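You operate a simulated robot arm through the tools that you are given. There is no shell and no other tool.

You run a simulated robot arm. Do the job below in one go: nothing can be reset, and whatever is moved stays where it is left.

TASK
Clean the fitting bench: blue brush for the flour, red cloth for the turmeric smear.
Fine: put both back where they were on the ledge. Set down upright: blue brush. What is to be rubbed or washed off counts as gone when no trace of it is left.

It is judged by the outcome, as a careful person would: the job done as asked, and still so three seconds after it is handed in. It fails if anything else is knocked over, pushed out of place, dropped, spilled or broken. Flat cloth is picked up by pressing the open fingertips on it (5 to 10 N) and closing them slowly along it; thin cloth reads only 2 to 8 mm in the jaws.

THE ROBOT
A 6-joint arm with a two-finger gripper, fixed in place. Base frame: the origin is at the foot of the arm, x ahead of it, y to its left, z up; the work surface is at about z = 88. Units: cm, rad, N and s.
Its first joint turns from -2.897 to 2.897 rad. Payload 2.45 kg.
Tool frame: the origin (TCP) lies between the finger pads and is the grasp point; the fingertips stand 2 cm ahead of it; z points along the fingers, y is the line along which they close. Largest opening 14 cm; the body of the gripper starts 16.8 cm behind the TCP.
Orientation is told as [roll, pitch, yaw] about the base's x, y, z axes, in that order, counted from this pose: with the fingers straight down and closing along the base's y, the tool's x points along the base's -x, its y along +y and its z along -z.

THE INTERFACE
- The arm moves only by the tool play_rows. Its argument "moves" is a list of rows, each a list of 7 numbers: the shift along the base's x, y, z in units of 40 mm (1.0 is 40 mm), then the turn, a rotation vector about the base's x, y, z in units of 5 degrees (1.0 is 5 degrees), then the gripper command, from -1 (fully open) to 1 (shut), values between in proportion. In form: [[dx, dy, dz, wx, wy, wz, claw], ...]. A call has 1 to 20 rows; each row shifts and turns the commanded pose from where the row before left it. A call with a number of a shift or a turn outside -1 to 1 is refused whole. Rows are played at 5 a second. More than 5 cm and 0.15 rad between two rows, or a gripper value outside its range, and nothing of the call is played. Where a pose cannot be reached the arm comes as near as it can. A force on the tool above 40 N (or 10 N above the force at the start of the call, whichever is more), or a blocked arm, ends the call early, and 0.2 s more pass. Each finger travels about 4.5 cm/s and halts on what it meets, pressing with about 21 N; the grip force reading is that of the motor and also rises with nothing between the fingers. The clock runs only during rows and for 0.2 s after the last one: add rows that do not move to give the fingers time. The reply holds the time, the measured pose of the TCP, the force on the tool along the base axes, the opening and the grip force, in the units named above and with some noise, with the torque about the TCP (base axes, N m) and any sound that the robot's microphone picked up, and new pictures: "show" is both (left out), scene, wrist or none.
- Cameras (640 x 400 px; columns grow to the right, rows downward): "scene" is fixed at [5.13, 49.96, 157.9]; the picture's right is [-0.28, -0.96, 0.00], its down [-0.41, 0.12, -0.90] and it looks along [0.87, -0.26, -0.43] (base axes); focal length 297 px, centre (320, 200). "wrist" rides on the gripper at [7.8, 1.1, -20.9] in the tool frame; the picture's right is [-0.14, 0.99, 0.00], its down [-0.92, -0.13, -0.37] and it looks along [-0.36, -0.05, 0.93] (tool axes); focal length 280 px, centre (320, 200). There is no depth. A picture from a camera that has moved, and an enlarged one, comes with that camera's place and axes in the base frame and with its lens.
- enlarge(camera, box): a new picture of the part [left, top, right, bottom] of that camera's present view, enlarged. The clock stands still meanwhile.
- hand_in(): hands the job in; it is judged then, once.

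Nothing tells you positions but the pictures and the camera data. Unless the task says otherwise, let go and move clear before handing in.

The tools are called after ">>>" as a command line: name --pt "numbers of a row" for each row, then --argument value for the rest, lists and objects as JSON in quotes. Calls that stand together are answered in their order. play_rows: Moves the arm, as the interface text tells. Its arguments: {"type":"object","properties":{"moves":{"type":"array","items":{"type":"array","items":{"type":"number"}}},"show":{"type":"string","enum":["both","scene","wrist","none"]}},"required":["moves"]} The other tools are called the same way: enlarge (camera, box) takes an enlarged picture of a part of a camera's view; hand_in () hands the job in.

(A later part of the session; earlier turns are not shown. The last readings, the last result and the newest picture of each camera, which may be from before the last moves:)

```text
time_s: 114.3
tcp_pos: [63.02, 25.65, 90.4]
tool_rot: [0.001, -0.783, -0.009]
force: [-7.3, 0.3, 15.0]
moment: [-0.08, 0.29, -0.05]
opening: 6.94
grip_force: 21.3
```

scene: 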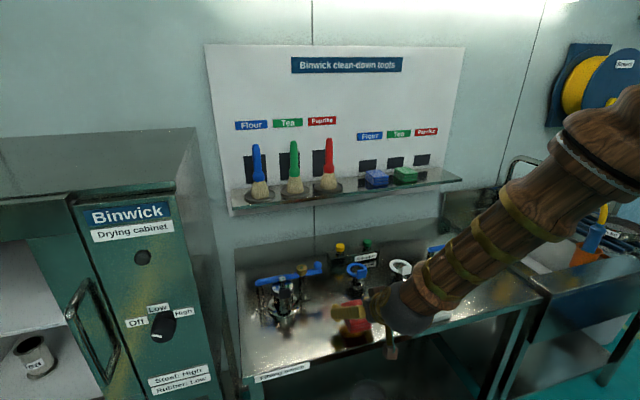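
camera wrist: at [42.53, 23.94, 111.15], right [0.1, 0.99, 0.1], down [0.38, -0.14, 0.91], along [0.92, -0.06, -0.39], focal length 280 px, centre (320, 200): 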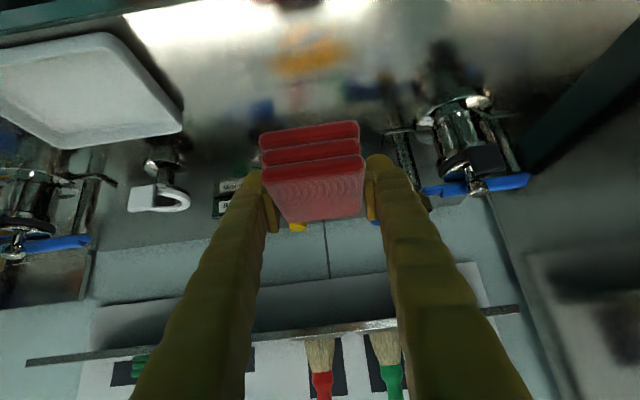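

Nearly flush now, with about 15 N. I'll rub slowly toward −y.

>>> play_rows --pt "0 -0.12 0.005 0 0 0 1" --pt "0 -0.12 0 0 0 0 1" --pt "0 -0.12 0 0 0 0 1" --pt "0 -0.12 0 0 0 0 1" --pt "0 -0.12 0 0 0 0 1" --pt "0 -0.12 0 0 0 0 1" --pt "0 -0.12 0 0 0 0 1" --pt "0 -0.12 0 0 0 0 1" --pt "0 -0.12 0 0 0 0 1" --pt "0 -0.12 0 0 0 0 1" --pt "0 -0.12 0 0 0 0 1" --show "wrist"

>>> enlarge --camera "wrist" --box '[200, 40, 520, 240]'

```text
time_s: 116.7
tcp_pos: [62.86, 20.37, 90.4]
tool_rot: [0.002, -0.782, -0.01]
force: [1.8, 9.6, 17.1]
moment: [-0.06, 0.08, -0.13]
opening: 6.94
grip_force: 21.0
camera wrist: at [42.57, 21.52, 99.63], right [0.11, 0.99, 0.1], down [0.39, -0.13, 0.91], along [0.91, -0.06, -0.4], focal length 280 px, centre (320, 200)
```

wrist: 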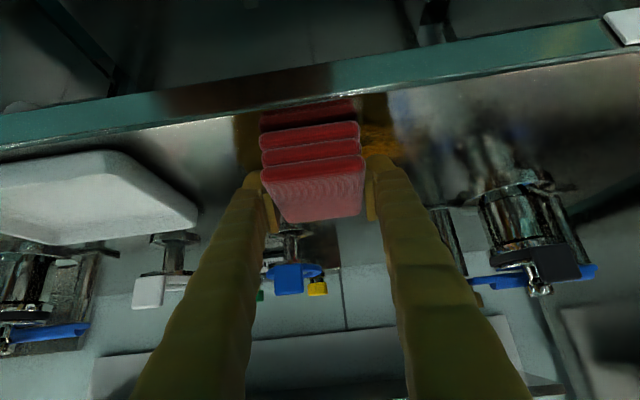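

```text
2.00 times, centred on (360, 140) of wrist
camera zoom: at [42.57, 21.52, 99.63], right [0.11, 0.99, 0.1], down [0.39, -0.13, 0.91], along [0.91, -0.06, -0.4], focal length 561 px, centre (240, 320)
```

zoom: 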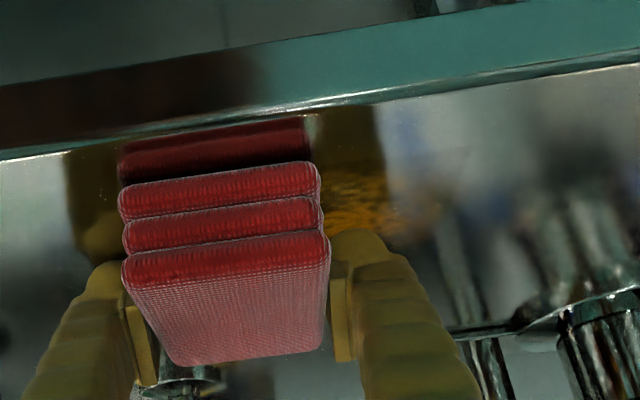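

Good contact, and part of the smear is gone. I'll rub slowly back toward +y with the same pressure.

>>> play_rows --pt "0 0.12 0.003 0 0 0 1" --pt "0 0.12 0 0 0 0 1" --pt "0 0.12 0 0 0 0 1" --pt "0 0.12 0 0 0 0 1" --pt "0 0.12 0 0 0 0 1" --pt "0 0.12 0 0 0 0 1" --pt "0 0.12 0 0 0 0 1" --pt "0 0.12 0 0 0 0 1" --pt "0 0.12 0 0 0 0 1" --pt "0 0.12 0 0 0 0 1" --pt "0 0.12 0 0 0 0 1" --pt "0 0.12 0 0 0 0 1" --pt "0 0.12 0 0 0 0 1" --pt "0 0.12 0 0 0 0 1" --pt "0 0.12 0 0 0 0 1" --pt "0 0.12 0 0 0 0 1" --show "wrist"

>>> enlarge --camera "wrist" --box '[120, 40, 440, 240]'

```text
time_s: 120.1
tcp_pos: [63.06, 28.13, 90.42]
tool_rot: [0.002, -0.783, -0.008]
force: [1.5, -8.7, 15.6]
moment: [-0.49, -0.07, -0.05]
opening: 6.99
grip_force: 21.9
camera wrist: at [42.62, 29.22, 99.64], right [0.1, 0.99, 0.1], down [0.39, -0.13, 0.91], along [0.91, -0.06, -0.4], focal length 280 px, centre (320, 200)
```

wrist: 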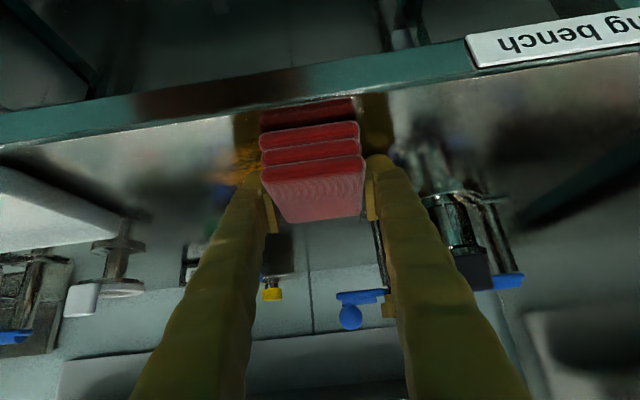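

```text
2.00 times, centred on (280, 140) of wrist
camera zoom: at [42.62, 29.22, 99.64], right [0.1, 0.99, 0.1], down [0.39, -0.13, 0.91], along [0.91, -0.06, -0.4], focal length 561 px, centre (400, 320)
```

zoom: 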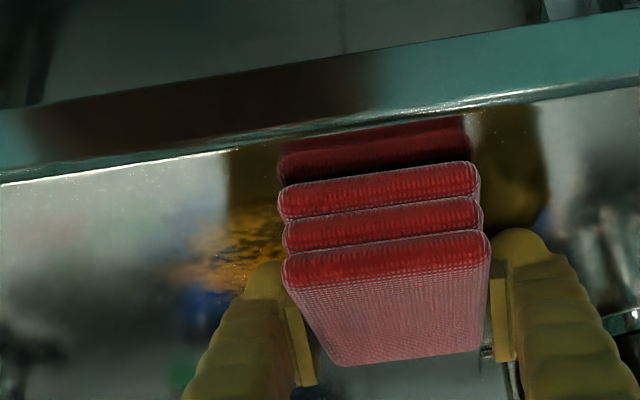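

Still orange at y 19–24. I'll keep rubbing back and forth over the smear.

>>> play_rows --pt "0 -0.13 -0.002 0 0 0 1" --pt "0 -0.13 0 0 0 0 1" --pt "0 -0.13 0 0 0 0 1" --pt "0 -0.13 0 0 0 0 1" --pt "0 -0.13 0 0 0 0 1" --pt "0 -0.13 0 0 0 0 1" --pt "0 -0.13 0 0 0 0 1" --pt "0 -0.13 0 0 0 0 1" --pt "0 -0.13 0 0 0 0 1" --pt "0 -0.13 0 0 0 0 1" --pt "0 -0.13 0 0 0 0 1" --pt "0 -0.13 0 0 0 0 1" --pt "0 -0.13 0 0 0 0 1" --pt "0 -0.13 0 0 0 0 1" --pt "0 -0.13 0 0 0 0 1" --pt "0 -0.13 0 0 0 0 1" --show "wrist"

>>> enlarge --camera "wrist" --box '[200, 40, 520, 240]'

```text
time_s: 123.5
tcp_pos: [62.98, 19.83, 90.32]
tool_rot: [0.002, -0.783, -0.009]
force: [-0.8, 5.7, 9.2]
moment: [0.03, -0.01, 0.03]
opening: 6.93
grip_force: 21.1
camera wrist: at [42.62, 20.85, 99.64], right [0.11, 0.99, 0.1], down [0.39, -0.13, 0.91], along [0.91, -0.06, -0.4], focal length 280 px, centre (320, 200)
```

wrist: 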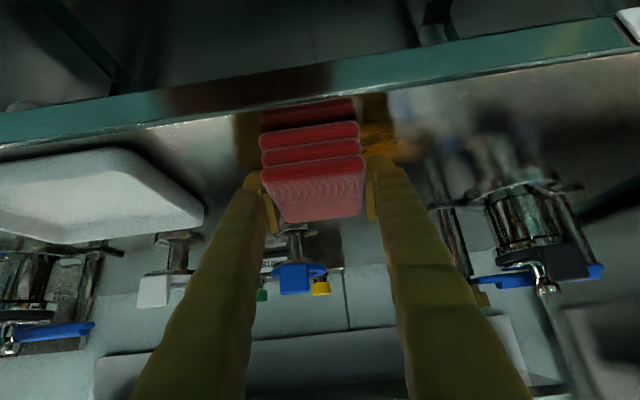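

```text
2.00 times, centred on (360, 140) of wrist
camera zoom: at [42.62, 20.85, 99.64], right [0.11, 0.99, 0.1], down [0.39, -0.13, 0.91], along [0.91, -0.06, -0.4], focal length 561 px, centre (240, 320)
```

zoom: 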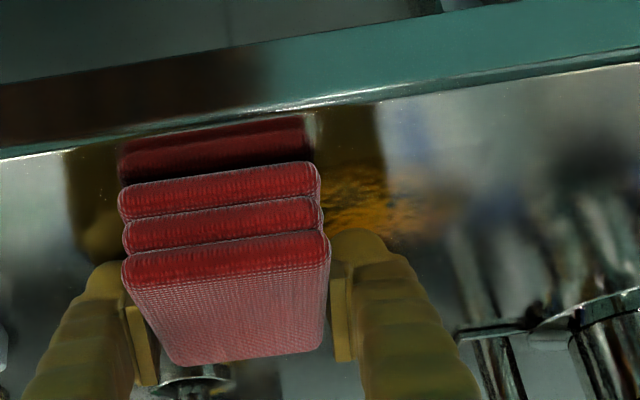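

The +y part looks fainter. I'll lift for a direct comparison with the earlier view.

>>> play_rows --pt "0 0 0.4 0 0 0 1" --pt "0 0.2 0.7 0 0 0 1" --pt "0 0.3 0.7 0 0 0 1" --pt "0 0.3 0.7 0 0 0 1" --pt "0 0 0.4 0 0 0 1" --pt "0 0 0 0 0 0 1" --show "wrist"

>>> enlarge --camera "wrist" --box '[220, 0, 400, 120]'

>>> enlarge --camera "scene" --box '[310, 280, 420, 350]'

```text
time_s: 124.9
tcp_pos: [62.96, 22.94, 101.89]
tool_rot: [0.003, -0.782, -0.008]
force: [0.5, -0.6, -1.0]
moment: [-0.03, -0.03, -0.03]
opening: 6.96
grip_force: 21.5
camera wrist: at [42.66, 24.05, 111.24], right [0.1, 0.99, 0.1], down [0.39, -0.13, 0.91], along [0.91, -0.06, -0.4], focal length 280 px, centre (320, 200)
```

wrist: 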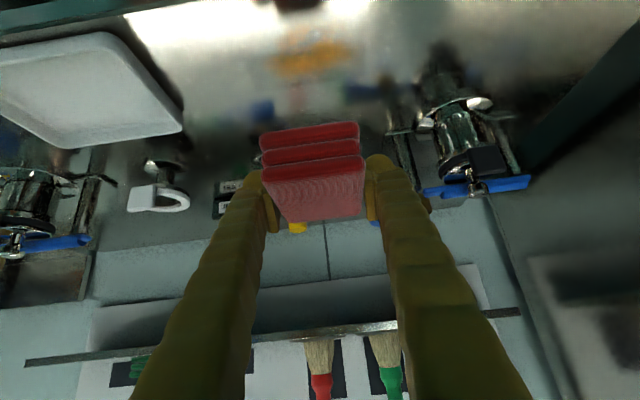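

```text
3.33 times, centred on (310, 60) of wrist
camera zoom: at [42.66, 24.05, 111.24], right [0.1, 0.99, 0.1], down [0.39, -0.13, 0.91], along [0.91, -0.06, -0.4], focal length 935 px, centre (353, 667)
```

zoom: 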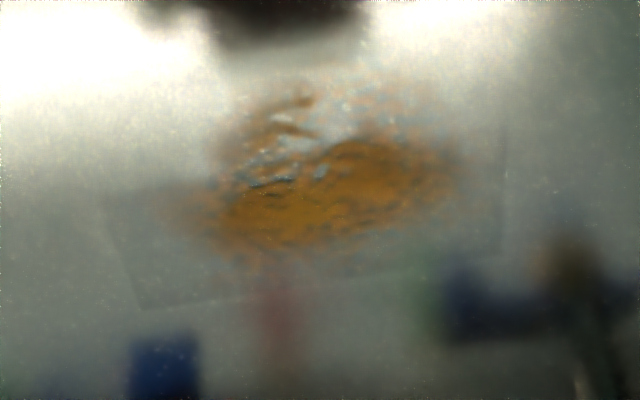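

```text
5.71 times, centred on (365, 315) of scene
camera zoom: at [5.13, 49.96, 157.9], right [-0.28, -0.96, 0.0], down [-0.41, 0.12, -0.9], along [0.87, -0.26, -0.43], focal length 1700 px, centre (63, -457)
```

zoom: 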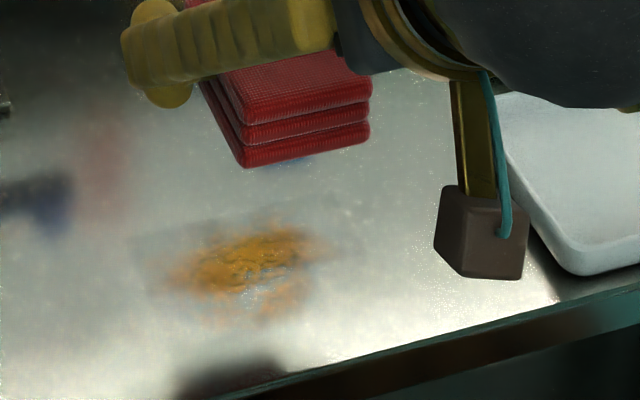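

The smear is nearly unchanged, so it needs more rubbing. I'll take a reference close-up for comparison, then rub more firmly.

>>> enlarge --camera "scene" --box '[330, 312, 378, 342]'

>>> enlarge --camera "wrist" --box '[250, 10, 370, 90]'

>>> enlarge --camera "wrist" --box '[180, 140, 420, 260]'

```text
13.33 times, centred on (354, 327) of scene
camera zoom: at [5.13, 49.96, 157.9], right [-0.28, -0.96, 0.0], down [-0.41, 0.12, -0.9], along [0.87, -0.26, -0.43], focal length 3966 px, centre (-133, -1493)
```

zoom: 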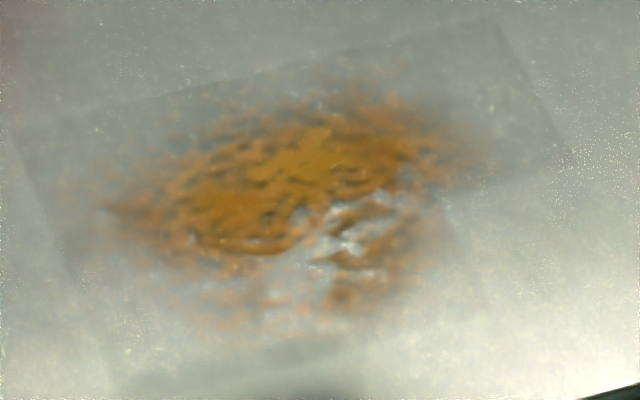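

```text
5.00 times, centred on (310, 50) of wrist
camera zoom: at [42.66, 24.05, 111.24], right [0.1, 0.99, 0.1], down [0.39, -0.13, 0.91], along [0.91, -0.06, -0.4], focal length 1402 px, centre (370, 950)
```

zoom: 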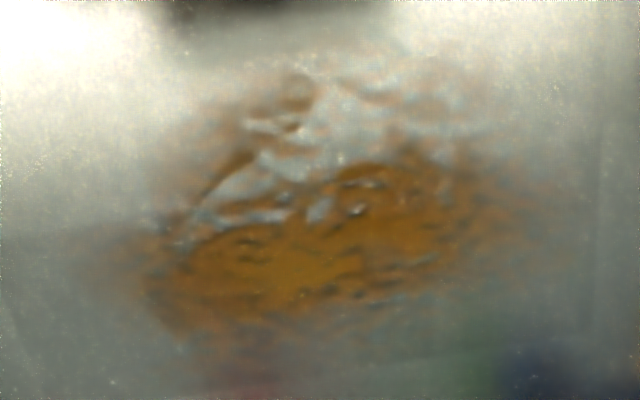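

```text
2.67 times, centred on (300, 200) of wrist
camera zoom: at [42.66, 24.05, 111.24], right [0.1, 0.99, 0.1], down [0.39, -0.13, 0.91], along [0.91, -0.06, -0.4], focal length 748 px, centre (373, 200)
```

zoom: 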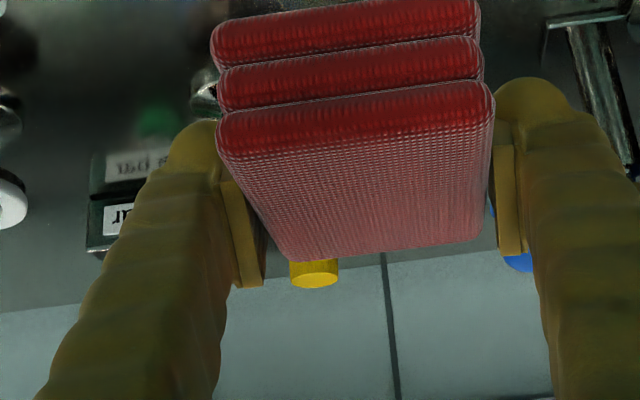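

The pad covers the smear but nothing came off, so possibly only its loaded edges do the work and these ran outside the smear. I'll shift outward so the near edge runs right across the smear, starting at its +y side.

>>> play_rows --pt "0.25 0.4 -0.5 0 0 0 1" --pt "0.25 0.4 -0.7 0 0 0 1" --pt "0.25 0.4 -0.7 0 0 0 1" --pt "0 0.1 -0.5 0 0 0 1" --pt "0 0 -0.25 0 -0.12 0 1" --pt "0 0 -0.1 0 0 0 1" --pt "0 0 0 0 0 0 1" --show "none"

```text
time_s: 126.5
tcp_pos: [65.98, 28.18, 90.91]
tool_rot: [0.001, -0.794, -0.008]
force: [1.0, -1.3, -0.8]
moment: [0.02, 0.0, 0.02]
opening: 6.95
grip_force: 21.1
```

>>> play_rows --pt "0 0 -0.06 0 0 0 1" --pt "0 0 0 0 0 0 1" --show "none"

>>> play_rows --pt "0 0 -0.03 0 0 0 1" --pt "0 0 0 0 0 0 1" --show "none"

```text
time_s: 127.1
tcp_pos: [65.95, 28.19, 90.76]
tool_rot: [0.002, -0.794, -0.008]
force: [0.0, -1.1, 0.4]
moment: [-0.02, -0.03, -0.01]
opening: 6.97
grip_force: 21.1
```

```text
time_s: 127.7
tcp_pos: [65.99, 28.19, 90.57]
tool_rot: [0.001, -0.794, -0.008]
force: [-0.7, -0.2, -0.7]
moment: [-0.03, -0.02, 0.03]
opening: 6.97
grip_force: 21.0
```

>>> play_rows --pt "0 0 -0.025 0 0 0 1" --pt "0 0 0 0 0 0 1" --show "none"

>>> play_rows --pt "0 0 -0.015 0 0 0 1" --pt "0 0 0 0 0 0 1" --show "none"

```text
time_s: 128.3
tcp_pos: [66.12, 28.22, 90.5]
tool_rot: [0.001, -0.794, -0.008]
force: [0.2, -0.1, -0.7]
moment: [0.01, 0.0, -0.01]
opening: 6.96
grip_force: 20.7
```

```text
time_s: 128.9
tcp_pos: [66.05, 28.21, 90.41]
tool_rot: [0.0, -0.796, -0.008]
force: [0.9, -0.7, 3.8]
moment: [0.05, 0.29, 0.08]
opening: 6.94
grip_force: 21.4
```

>>> play_rows --pt "0 0 -0.012 0 0 0 1" --pt "0 0 0 0 0 0 1" --show "none"

```text
time_s: 129.5
tcp_pos: [65.95, 28.17, 90.42]
tool_rot: [0.003, -0.797, -0.008]
force: [0.6, -2.5, 13.4]
moment: [0.01, 0.81, 0.09]
opening: 6.94
grip_force: 20.8
```

The near edge is loaded (13 N) and lies at x ≈ 60. I'll stroke it slowly across the smear toward −y.

>>> play_rows --pt "0 -0.13 0 0 0 0 1" --pt "0 -0.13 0 0 0 0 1" --pt "0 -0.13 0 0 0 0 1" --pt "0 -0.13 0 0 0 0 1" --pt "0 -0.13 0 0 0 0 1" --pt "0 -0.13 0 0 0 0 1" --pt "0 -0.13 0 0 0 0 1" --pt "0 -0.13 0 0 0 0 1" --pt "0 -0.13 0 0 0 0 1" --pt "0 -0.13 0 0 0 0 1" --pt "0 -0.13 0 0 0 0 1" --pt "0 -0.13 0 0 0 0 1" --pt "0 -0.13 0 0 0 0 1" --pt "0 -0.13 0 0 0 0 1" --pt "0 -0.13 0 0 0 0 1" --pt "0 -0.13 0 0 0 0 1" --show "wrist"

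>>> enlarge --camera "wrist" --box '[200, 40, 520, 240]'

```text
time_s: 132.9
tcp_pos: [65.98, 19.81, 90.26]
tool_rot: [0.002, -0.795, -0.008]
force: [-0.4, 1.8, 2.6]
moment: [-0.03, 0.04, -0.06]
opening: 6.94
grip_force: 20.8
camera wrist: at [45.53, 21.02, 99.44], right [0.1, 0.99, 0.1], down [0.38, -0.13, 0.92], along [0.92, -0.06, -0.39], focal length 280 px, centre (320, 200)
```

wrist: 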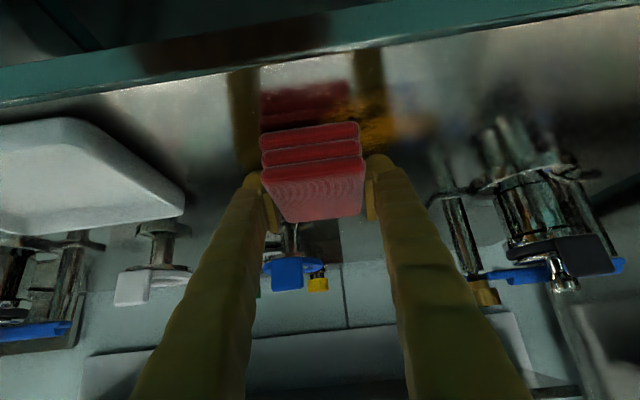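

```text
2.00 times, centred on (360, 140) of wrist
camera zoom: at [45.53, 21.02, 99.44], right [0.1, 0.99, 0.1], down [0.38, -0.13, 0.92], along [0.92, -0.06, -0.39], focal length 561 px, centre (240, 320)
```

zoom: 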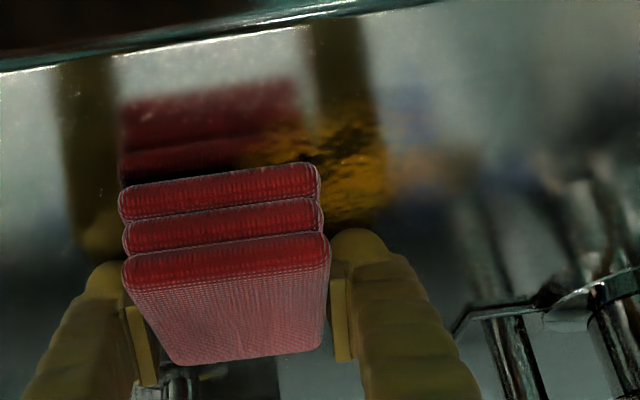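

I'll lift again to see the effect of this stroke.

>>> play_rows --pt "0 0 0.4 0 0 0 1" --pt "-0.2 0.2 0.7 0 0 0 1" --pt "-0.3 0.3 0.7 0 0 0 1" --pt "-0.25 0.3 0.7 0 0 0 1" --pt "0 0 0.4 0 0 0 1" --pt "0 0 0 0 0 0 1" --show "none"

>>> enlarge --camera "scene" --box '[330, 312, 378, 342]'

>>> enlarge --camera "wrist" --box '[250, 10, 370, 90]'

```text
time_s: 134.3
tcp_pos: [63.15, 22.9, 102.21]
tool_rot: [0.002, -0.796, -0.009]
force: [0.3, -0.4, -0.7]
moment: [-0.02, -0.03, -0.01]
opening: 6.95
grip_force: 21.4
```

```text
13.33 times, centred on (354, 327) of scene
camera zoom: at [5.13, 49.96, 157.9], right [-0.28, -0.96, 0.0], down [-0.41, 0.12, -0.9], along [0.87, -0.26, -0.43], focal length 3966 px, centre (-133, -1493)
```

zoom: 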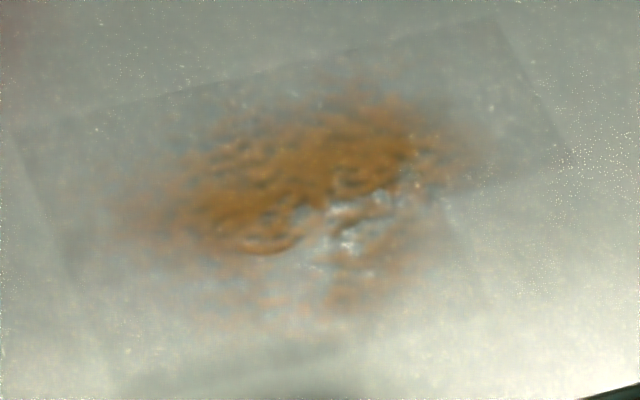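

```text
5.00 times, centred on (310, 50) of wrist
camera zoom: at [42.55, 24.13, 111.14], right [0.1, 0.99, 0.1], down [0.38, -0.13, 0.92], along [0.92, -0.06, -0.39], focal length 1402 px, centre (370, 950)
```

zoom: 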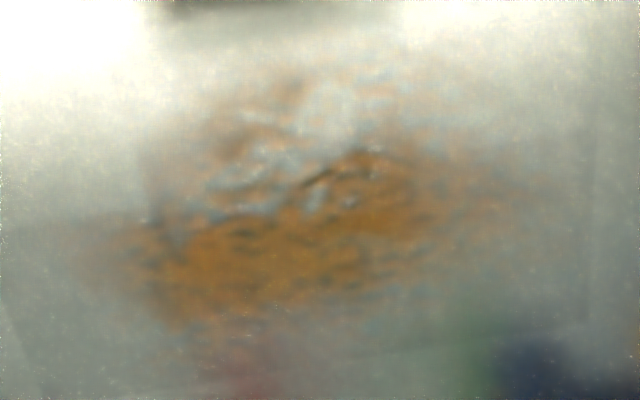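

This stroke visibly faded the smear on the +y side, so rubbing works gradually where the cloth is loaded. I'll do repeated strokes with steady pressure, lane by lane.

>>> play_rows --pt "0.25 0.4 -0.5 0 0 0 1" --pt "0.25 0.4 -0.7 0 0 0 1" --pt "0.25 0.4 -0.7 0 0 0 1" --pt "0 0.1 -0.5 0 0 0 1" --pt "0 0 -0.35 0 0 0 1" --pt "0 0 -0.1 0 0 0 1" --pt "0 0 -0.03 0 0 0 1" --pt "0 0 0 0 0 0 1" --show "none"

>>> play_rows --pt "0 0 -0.03 0 0 0 1" --pt "0 0 0 0 0 0 1" --show "none"

```text
time_s: 136.1
tcp_pos: [66.04, 28.31, 90.48]
tool_rot: [0.001, -0.794, -0.009]
force: [0.2, 0.2, -0.3]
moment: [0.0, -0.01, 0.0]
opening: 6.95
grip_force: 21.4
```

```text
time_s: 136.7
tcp_pos: [65.96, 28.28, 90.29]
tool_rot: [0.001, -0.796, -0.009]
force: [-1.2, -1.2, 4.1]
moment: [-0.05, 0.21, -0.05]
opening: 6.96
grip_force: 20.9
```

>>> play_rows --pt "0 0 -0.014 0 0 0 1" --pt "0 -0.2 -0.002 0 0 0 1" --pt "0 -0.2 -0.002 0 0 0 1" --pt "0 -0.2 -0.002 0 0 0 1" --pt "0 -0.2 -0.002 0 0 0 1" --pt "0 -0.2 -0.002 0 0 0 1" --pt "0 -0.2 -0.002 0 0 0 1" --pt "0 -0.2 -0.002 0 0 0 1" --pt "0 -0.2 -0.002 0 0 0 1" --pt "0 -0.2 -0.002 0 0 0 1" --pt "0 -0.2 -0.002 0 0 0 1" --pt "0 -0.2 -0.002 0 0 0 1" --pt "0 0 0 0 0 0 1" --show "none"

```text
time_s: 137.6
tcp_pos: [65.95, 26.29, 90.42]
tool_rot: [0.004, -0.799, -0.009]
force: [-0.8, -0.1, 0.1]
moment: [-0.03, 0.04, 0.01]
opening: 6.96
grip_force: 21.0
stopped in row 4: the force on the tool passed its limit at 47 N (the readings are from after the stop); the commanded pose is now the measured one
```

Another spike. Dragging with the near edge trailing (motion in +x) should be smoother, so I'll reposition to the near side of the smear and drag outward.

>>> play_rows --pt "0 0 0.15 0 0 0 1" --pt "-0.2 -0.3 0 0 0 0 1" --pt "-0.2 -0.3 0 0 0 0 1" --pt "-0.1 -0.1 0 0 0 0 1" --pt "0 0 -0.1 0 0 0 1" --pt "0 0 0 0 0 0 1" --show "none"

>>> play_rows --pt "0 0 -0.05 0 0 0 1" --pt "0 0 0 0 0 0 1" --show "none"

```text
time_s: 139.0
tcp_pos: [64.01, 23.51, 90.63]
tool_rot: [0.002, -0.798, -0.009]
force: [0.7, 0.3, -1.4]
moment: [0.01, -0.01, 0.0]
opening: 6.96
grip_force: 21.4
```

```text
time_s: 139.6
tcp_pos: [64.04, 23.49, 90.3]
tool_rot: [0.004, -0.798, -0.008]
force: [-1.4, -0.3, 6.5]
moment: [-0.15, 0.29, -0.06]
opening: 6.96
grip_force: 20.9
```

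>>> play_rows --pt "0.05 0 -0.008 0 0 0 1" --pt "0.12 0 0 0 0 0 1" --pt "0.12 0 0 0 0 0 1" --pt "0.12 0 0 0 0 0 1" --pt "0.12 0 0 0 0 0 1" --pt "0.12 0 0 0 0 0 1" --pt "0.12 0 0 0 0 0 1" --pt "0.12 0 0 0 0 0 1" --show "none"

```text
time_s: 140.4
tcp_pos: [65.13, 23.58, 90.41]
tool_rot: [0.004, -0.8, -0.009]
force: [2.0, 0.0, 5.7]
moment: [-0.09, 0.18, -0.05]
opening: 6.95
grip_force: 20.9
stopped in row 4: the force on the tool passed its limit at 55 N (the readings are from after the stop); the commanded pose is now the measured one
```

Edge-loading makes the pad bounce, while the flush attitude slid smoothly. I'll return to the flush attitude and shift outward (x ≈ 68), so the pad's near corners pass over the smear.

>>> play_rows --pt "0 0 0.12 0 0.17 0 1" --pt "0.25 0.35 0 0 0 0 1" --pt "0.25 0.35 0 0 0 0 1" --pt "0.22 0.35 0 0 0 0 1" --pt "0 0 -0.08 0 0 0 1" --pt "0 0 0 0 0 0 1" --show "none"

>>> play_rows --pt "0 0 -0.03 0 0 0 1" --pt "0 0 0 0 0 0 1" --show "none"

```text
time_s: 141.8
tcp_pos: [68.0, 27.69, 90.54]
tool_rot: [0.0, -0.781, -0.008]
force: [0.1, -0.4, -1.9]
moment: [0.01, 0.03, 0.0]
opening: 6.95
grip_force: 21.2
```

```text
time_s: 142.4
tcp_pos: [68.0, 27.77, 90.42]
tool_rot: [0.001, -0.784, -0.01]
force: [0.5, 0.9, 1.4]
moment: [-0.02, -0.03, -0.01]
opening: 6.95
grip_force: 20.8
```

>>> play_rows --pt "0 0 -0.015 0 0 0 1" --pt "0 0 0 0 0 0 1" --show "none"

```text
time_s: 143.0
tcp_pos: [67.88, 27.76, 90.37]
tool_rot: [0.002, -0.784, -0.008]
force: [-1.8, -1.2, 8.7]
moment: [-0.09, -0.12, -0.04]
opening: 6.95
grip_force: 21.4
```

>>> play_rows --pt "0 -0.12 -0.006 0 0 0 1" --pt "0 -0.12 0 0 0 0 1" --pt "0 -0.12 0 0 0 0 1" --pt "0 -0.12 0 0 0 0 1" --pt "0 -0.12 0 0 0 0 1" --pt "0 -0.12 0 0 0 0 1" --pt "0 -0.12 0 0 0 0 1" --pt "0 -0.12 0 0 0 0 1" --pt "0 -0.12 0 0 0 0 1" --pt "0 -0.12 0 0 0 0 1" --pt "0 -0.12 0 0 0 0 1" --pt "0 -0.12 0 0 0 0 1" --pt "0 -0.12 0 0 0 0 1" --pt "0 -0.12 0 0 0 0 1" --pt "0 -0.12 0 0 0 0 1" --pt "0 -0.12 0 0 0 0 1" --pt "0 -0.12 0 0 0 0 1" --pt "0 -0.12 0 0 0 0 1" --show "wrist"

>>> enlarge --camera "wrist" --box '[200, 20, 520, 220]'

>>> enlarge --camera "scene" --box '[330, 312, 378, 342]'

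```text
time_s: 145.8
tcp_pos: [67.98, 21.65, 90.42]
tool_rot: [0.002, -0.784, -0.007]
force: [0.4, -1.6, 2.3]
moment: [-0.01, -0.06, 0.01]
opening: 6.97
grip_force: 20.7
stopped in row 13: the force on the tool passed its limit at 43 N (the readings are from after the stop); the commanded pose is now the measured one
camera wrist: at [47.62, 22.7, 99.66], right [0.1, 0.99, 0.1], down [0.39, -0.13, 0.91], along [0.91, -0.06, -0.4], focal length 280 px, centre (320, 200)
```

wrist: 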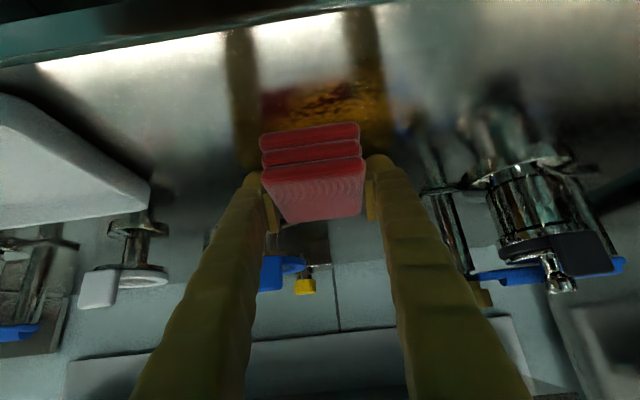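

```text
2.00 times, centred on (360, 120) of wrist
camera zoom: at [47.62, 22.7, 99.66], right [0.1, 0.99, 0.1], down [0.39, -0.13, 0.91], along [0.91, -0.06, -0.4], focal length 561 px, centre (240, 360)
```

zoom: 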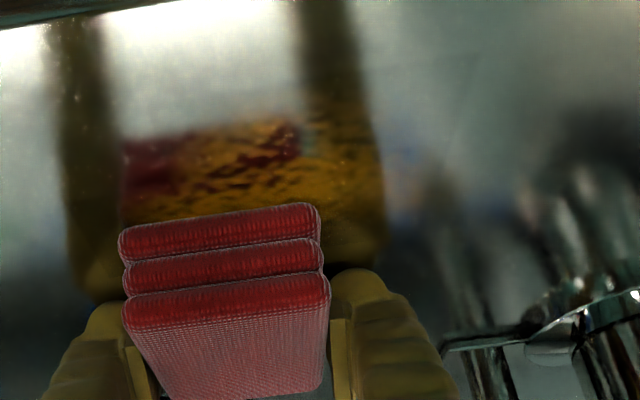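

```text
13.33 times, centred on (354, 327) of scene
camera zoom: at [5.13, 49.96, 157.9], right [-0.28, -0.96, 0.0], down [-0.41, 0.12, -0.9], along [0.87, -0.26, -0.43], focal length 3966 px, centre (-133, -1493)
```

zoom: 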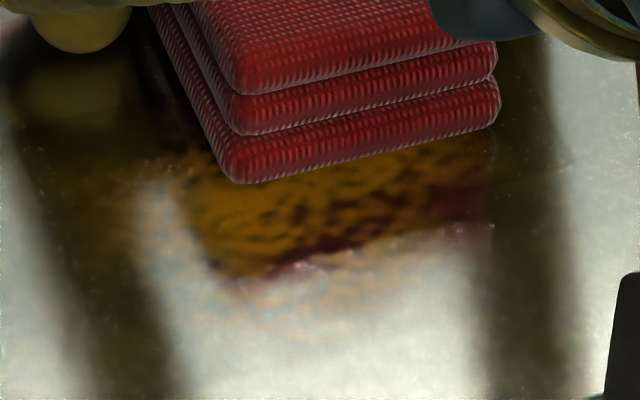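

I now think the fingertips and cloth bottom have become level (the early spikes pushed the pad up), so the fingers carry the load. I'll set the pad down here, open, raise the fingers about 7 mm and re-grip so the cloth protrudes below them.

>>> play_rows --pt "0 0 0 0 0 0 0.2" --pt "0 0 0 0 0 0 0" --pt "0 0 0 0 0 0 -0.1" --pt "0 0 0 0 0 0 -0.2" --pt "0 0 0 0 0 0 -0.286" --pt "0 0 0 0 0 0 -0.286" --show "wrist"

>>> enlarge --camera "wrist" --box '[200, 60, 440, 240]'

```text
time_s: 147.2
tcp_pos: [67.96, 21.57, 90.38]
tool_rot: [0.002, -0.782, -0.008]
force: [0.0, 0.6, -0.4]
moment: [-0.01, -0.01, -0.02]
opening: 9.0
grip_force: 0.0
camera wrist: at [47.62, 22.71, 99.66], right [0.1, 0.99, 0.1], down [0.39, -0.13, 0.91], along [0.91, -0.06, -0.4], focal length 280 px, centre (320, 200)
```

wrist: 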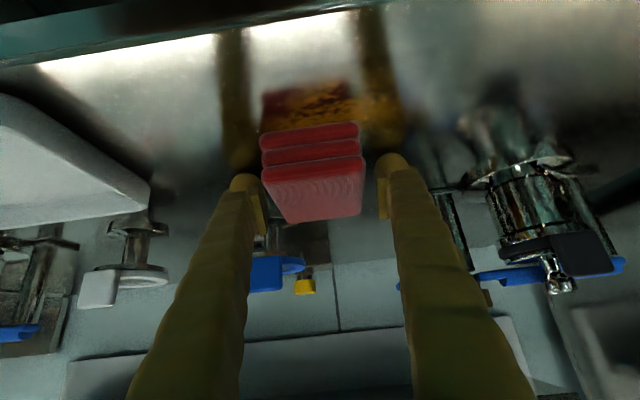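

```text
2.22 times, centred on (320, 150) of wrist
camera zoom: at [47.62, 22.71, 99.66], right [0.1, 0.99, 0.1], down [0.39, -0.13, 0.91], along [0.91, -0.06, -0.4], focal length 623 px, centre (320, 311)
```

zoom: 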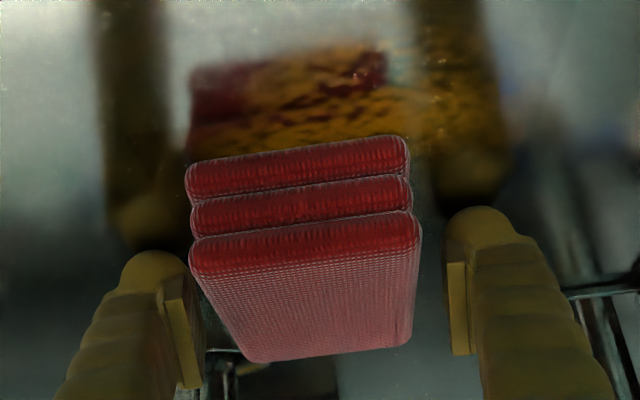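

The pad sits on the bench, released. Before re-gripping I'll test where the open fingertips themselves touch the bench.

>>> play_rows --pt "0 0 -0.03 0 0 0 -0.286" --pt "0 0 0 0 0 0 -0.286" --show "none"

>>> play_rows --pt "0 0 -0.03 0 0 0 -0.286" --pt "0 0 0 0 0 0 -0.286" --show "none"

```text
time_s: 147.8
tcp_pos: [67.95, 21.64, 90.27]
tool_rot: [0.003, -0.784, -0.009]
force: [-4.2, 0.8, 8.4]
moment: [-0.19, 0.12, -0.05]
opening: 9.01
grip_force: 0.2
```

```text
time_s: 148.4
tcp_pos: [67.95, 21.71, 90.22]
tool_rot: [0.0, -0.787, -0.007]
force: [-12.6, -3.2, 32.8]
moment: [-0.66, 0.38, -0.26]
opening: 9.0
grip_force: 0.5
```

Confirmed: the fingertips touch at z ≈ 90.3, the same height as during the wipes, so they bore the load. I'll rise about 8 mm, centre on the pad, and re-grip.

>>> play_rows --pt "0 0 0.12 0 0 0 -0.286" --pt "-0.2 0 0.11 0 0 0 -0.286" --pt "0 0 0 0 0 0 -0.286" --pt "0 0 0 0 0 0 -0.2" --pt "0 0 0 0 0 0 -0.1" --pt "0 0 0 0 0 0 0" --pt "0 0 0 0 0 0 0.1" --pt "0 0 0 0 0 0 0.5" --pt "0 0 0 0 0 0 1" --pt "0 0 0 0 0 0 1" --show "wrist"

>>> enlarge --camera "wrist" --box '[200, 60, 440, 240]'

```text
time_s: 150.6
tcp_pos: [67.1, 21.68, 91.04]
tool_rot: [0.001, -0.782, -0.006]
force: [-0.5, -0.7, 1.1]
moment: [-0.03, 0.04, -0.01]
opening: 6.97
grip_force: 21.2
camera wrist: at [46.84, 22.71, 100.34], right [0.1, 0.99, 0.1], down [0.39, -0.13, 0.91], along [0.91, -0.06, -0.4], focal length 280 px, centre (320, 200)
```

wrist: 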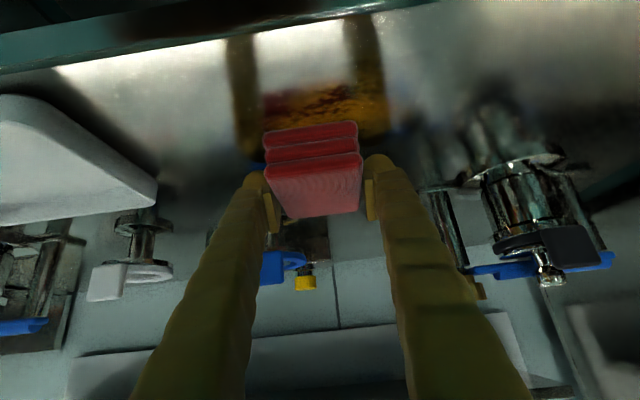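

```text
2.22 times, centred on (320, 150) of wrist
camera zoom: at [46.84, 22.71, 100.34], right [0.1, 0.99, 0.1], down [0.39, -0.13, 0.91], along [0.91, -0.06, -0.4], focal length 623 px, centre (320, 311)
```

zoom: 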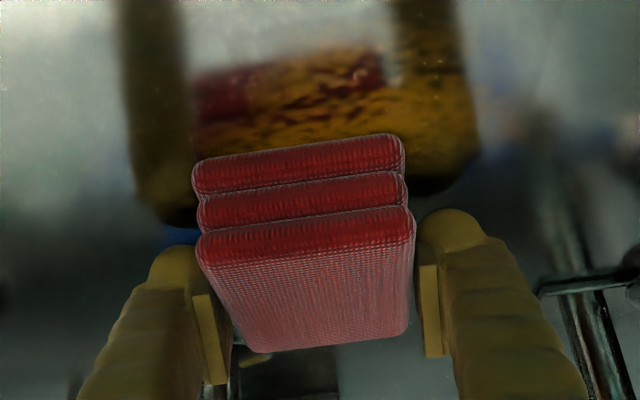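

The pad is now gripped flush on the bench with the fingers about 7 mm clear. I'll press lightly and slide it in over the smear.

>>> play_rows --pt "0 0 -0.02 0 0 0 1" --pt "0 0 0 0 0 0 1" --show "none"

```text
time_s: 151.2
tcp_pos: [67.25, 21.57, 91.01]
tool_rot: [0.001, -0.787, -0.008]
force: [-5.4, -0.8, 19.3]
moment: [-0.05, 0.49, 0.03]
opening: 6.96
grip_force: 21.1
```

>>> play_rows --pt "0 0 0.008 0 0 0 1" --pt "-0.12 0 0 0 0 0 1" --pt "-0.12 0 0 0 0 0 1" --pt "-0.12 0 0 0 0 0 1" --pt "-0.12 0 0 0 0 0 1" --pt "-0.12 0 0 0 0 0 1" --pt "-0.12 0 0 0 0 0 1" --pt "-0.12 0 0 0 0 0 1" --pt "-0.12 0 0 0 0 0 1" --pt "-0.12 0 0 0 0 0 1" --pt "0 0 0 0 0 0 1" --show "none"

```text
time_s: 153.6
tcp_pos: [62.86, 21.59, 90.98]
tool_rot: [0.002, -0.784, -0.007]
force: [2.7, -0.6, 16.5]
moment: [0.0, 0.48, 0.01]
opening: 6.97
grip_force: 21.0
```

Smooth sliding now at a steady 16 N. I'll rub toward +y.

>>> play_rows --pt "0 0.15 0 0 0 0 1" --pt "0 0.15 0 0 0 0 1" --pt "0 0.15 0 0 0 0 1" --pt "0 0.15 0 0 0 0 1" --pt "0 0.15 0 0 0 0 1" --pt "0 0.15 0 0 0 0 1" --pt "0 0.15 0 0 0 0 1" --pt "0 0.15 0 0 0 0 1" --pt "0 0.15 0 0 0 0 1" --pt "0 0.15 0 0 0 0 1" --pt "0 0.15 0 0 0 0 1" --show "wrist"

>>> enlarge --camera "wrist" --box '[120, 40, 440, 240]'

```text
time_s: 156.0
tcp_pos: [62.87, 28.43, 91.05]
tool_rot: [0.002, -0.784, -0.008]
force: [0.0, -0.5, -0.4]
moment: [0.04, 0.0, 0.01]
opening: 6.95
grip_force: 20.9
camera wrist: at [42.49, 29.34, 100.3], right [0.1, 0.99, 0.1], down [0.39, -0.13, 0.91], along [0.91, -0.06, -0.4], focal length 280 px, centre (320, 200)
```

wrist: 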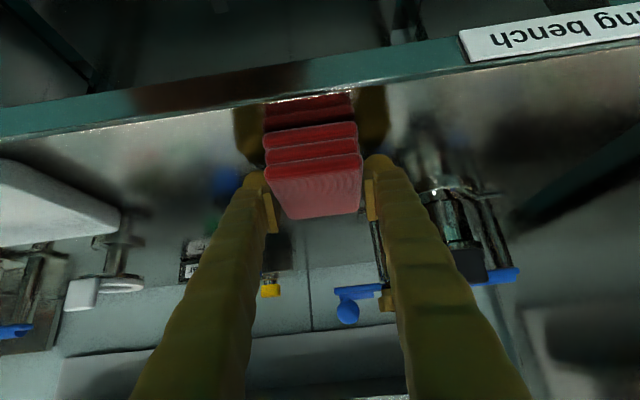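

```text
2.00 times, centred on (280, 140) of wrist
camera zoom: at [42.49, 29.34, 100.3], right [0.1, 0.99, 0.1], down [0.39, -0.13, 0.91], along [0.91, -0.06, -0.4], focal length 561 px, centre (400, 320)
```

zoom: 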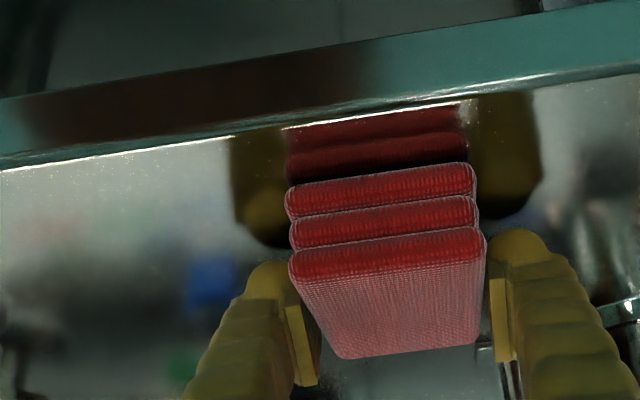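

Excellent — with the cloth truly in contact, everything left of the pad is now clear. Contact faded near the end, so I'll press again and rub back toward −y.

>>> play_rows --pt "0 0.1 -0.015 0 0 0 1" --pt "0 0 0 0 0 0 1" --show "none"

```text
time_s: 156.6
tcp_pos: [62.78, 28.61, 90.97]
tool_rot: [0.002, -0.784, -0.007]
force: [1.0, -5.4, 10.9]
moment: [-0.01, 0.3, 0.07]
opening: 6.95
grip_force: 20.9
```

>>> play_rows --pt "0 -0.13 -0.004 0 0 0 1" --pt "0 -0.13 0 0 0 0 1" --pt "0 -0.13 0 0 0 0 1" --pt "0 -0.13 0 0 0 0 1" --pt "0 -0.13 0 0 0 0 1" --pt "0 -0.13 0 0 0 0 1" --pt "0 -0.13 0 0 0 0 1" --pt "0 -0.13 0 0 0 0 1" --pt "0 -0.13 0 0 0 0 1" --pt "0 -0.13 0 0 0 0 1" --pt "0 -0.13 0 0 0 0 1" --pt "0 -0.13 0 0 0 0 1" --pt "0 -0.13 0 0 0 0 1" --pt "0 -0.13 0 0 0 0 1" --pt "0 -0.13 0 0 0 0 1" --pt "0 -0.13 0 0 0 0 1" --show "wrist"

>>> enlarge --camera "wrist" --box '[200, 40, 520, 240]'

```text
time_s: 160.0
tcp_pos: [62.73, 20.29, 91.16]
tool_rot: [0.001, -0.783, -0.005]
force: [-0.3, 4.6, 7.6]
moment: [-0.06, 0.24, -0.11]
opening: 6.96
grip_force: 20.9
camera wrist: at [42.48, 21.39, 100.18], right [0.1, 0.99, 0.1], down [0.39, -0.13, 0.91], along [0.91, -0.06, -0.4], focal length 280 px, centre (320, 200)
```

wrist: 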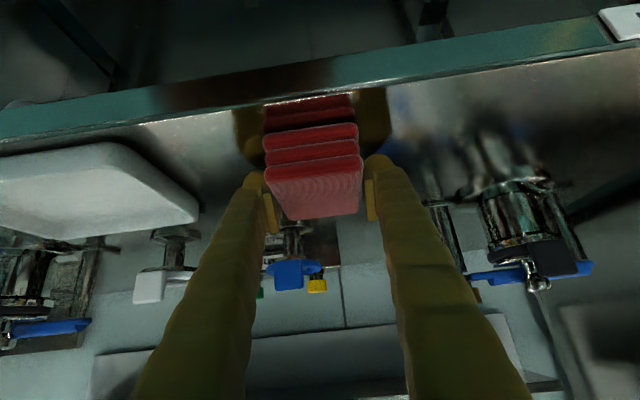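

```text
2.00 times, centred on (360, 140) of wrist
camera zoom: at [42.48, 21.39, 100.18], right [0.1, 0.99, 0.1], down [0.39, -0.13, 0.91], along [0.91, -0.06, -0.4], focal length 561 px, centre (240, 320)
```

zoom: 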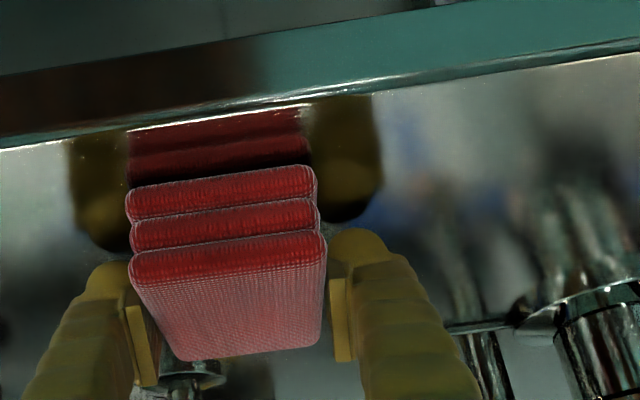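

The +y side is clear too. I'll lift and inspect the whole area.

>>> play_rows --pt "0 0 0.3 0 0 0 1" --pt "0 0.2 0.7 0 0 0 1" --pt "0 0.2 0.7 0 0 0 1" --pt "0 0.2 0.7 0 0 0 1" --pt "0 0 0.5 0 0 0 1" --pt "0 0 0 0 0 0 1" --show "both"

>>> enlarge --camera "scene" --box '[320, 305, 388, 348]'

>>> enlarge --camera "wrist" --box '[220, 0, 400, 120]'

```text
time_s: 161.4
tcp_pos: [62.89, 22.71, 102.57]
tool_rot: [0.002, -0.784, -0.007]
force: [0.8, 0.9, -1.2]
moment: [-0.03, -0.02, 0.0]
opening: 6.94
grip_force: 20.9
camera wrist: at [42.49, 23.77, 111.81], right [0.1, 0.99, 0.1], down [0.39, -0.13, 0.91], along [0.91, -0.06, -0.4], focal length 280 px, centre (320, 200)
```

scene: 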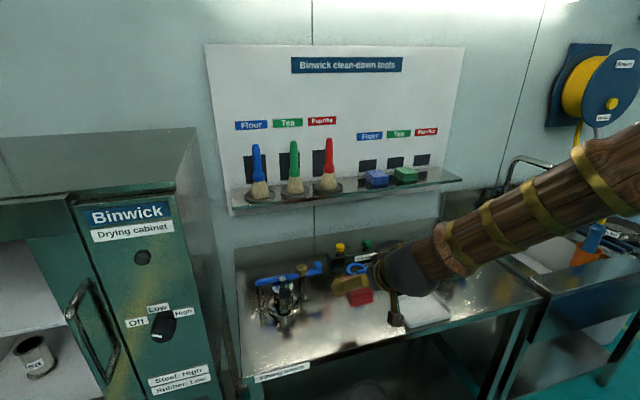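
wrist: 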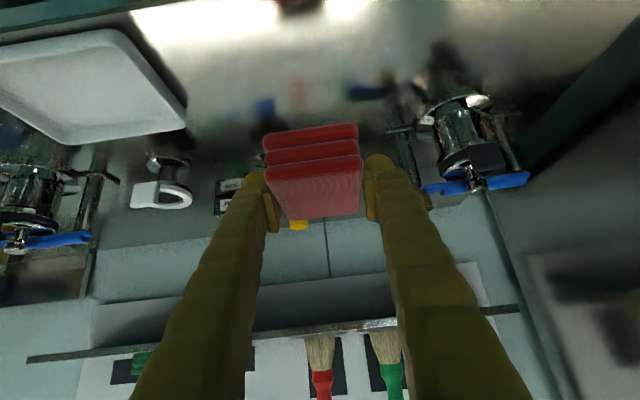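

```text
9.30 times, centred on (354, 326) of scene
camera zoom: at [5.13, 49.96, 157.9], right [-0.28, -0.96, 0.0], down [-0.41, 0.12, -0.9], along [0.87, -0.26, -0.43], focal length 2767 px, centre (4, -977)
```

zoom: 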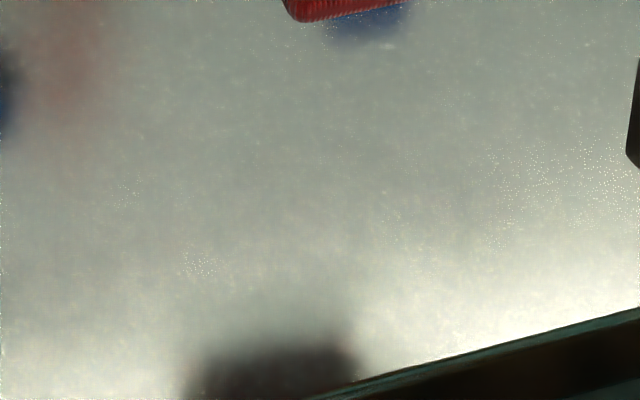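

```text
3.33 times, centred on (310, 60) of wrist
camera zoom: at [42.49, 23.77, 111.81], right [0.1, 0.99, 0.1], down [0.39, -0.13, 0.91], along [0.91, -0.06, -0.4], focal length 935 px, centre (353, 667)
```

zoom: 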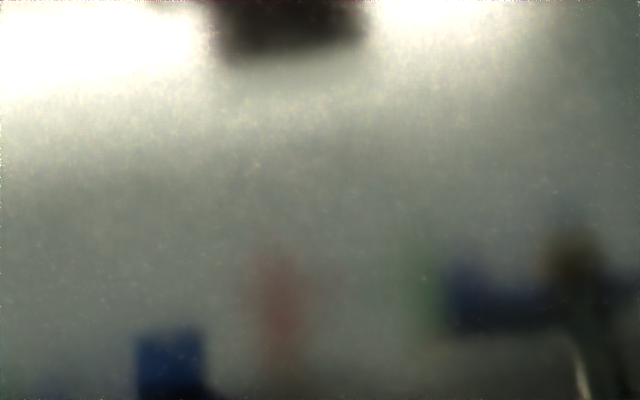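

The turmeric is completely gone. Now I'll lift the cloth high and carry it back toward its place on the ledge.

>>> play_rows --pt "0 0 0.5 0 0 0 1" --pt "0 0 0.8 0 0 0 1" --pt "0 0 0.8 0 0 0 1" --pt "0 0 0.8 0 0 0 1" --pt "0 0 0.8 0 0 0 1" --pt "0.1 -0.2 0.8 0 0 0 1" --pt "0.3 -0.5 0.8 0 0 0 1" --pt "0.3 -0.8 0.4 0 0 0 1" --pt "0.3 -0.8 0 0 0 0 1" --pt "0.3 -0.8 0 0 0 0 1" --pt "0.3 -0.8 0 0 0 0 1" --pt "0.3 -0.8 0 0 0 0 1" --pt "0.3 -0.8 0 0 0 0 1" --pt "0.3 -0.8 0 0 0 0 1" --pt "0.3 -0.8 0 0 0 0 1" --pt "0.3 -0.8 0 0 0 0 1" --pt "0.3 -0.8 0 0 0 0 1" --pt "0.3 -0.8 0 0 0 0 1" --pt "0.3 -0.8 0 0 0 0 1" --pt "0 0 0 0 0 0 1" --show "both"

```text
time_s: 165.6
tcp_pos: [78.8, -18.49, 125.27]
tool_rot: [0.001, -0.784, -0.006]
force: [0.0, 0.4, -0.6]
moment: [-0.04, -0.01, -0.02]
opening: 6.93
grip_force: 21.2
camera wrist: at [58.48, -17.46, 134.58], right [0.1, 0.99, 0.1], down [0.39, -0.13, 0.91], along [0.91, -0.06, -0.4], focal length 280 px, centre (320, 200)
```

scene: 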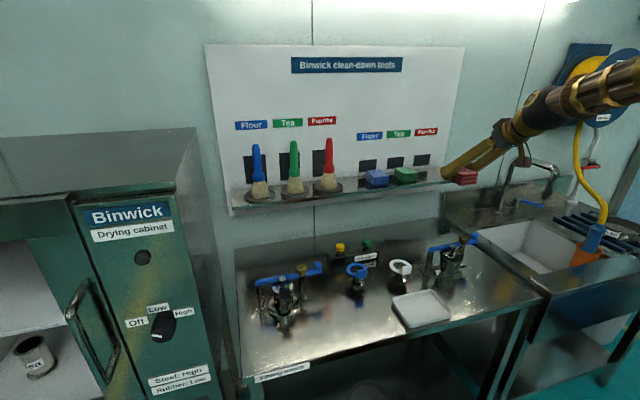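
wrist: 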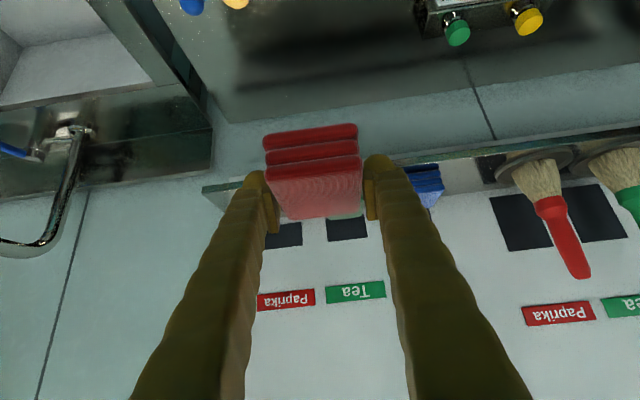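

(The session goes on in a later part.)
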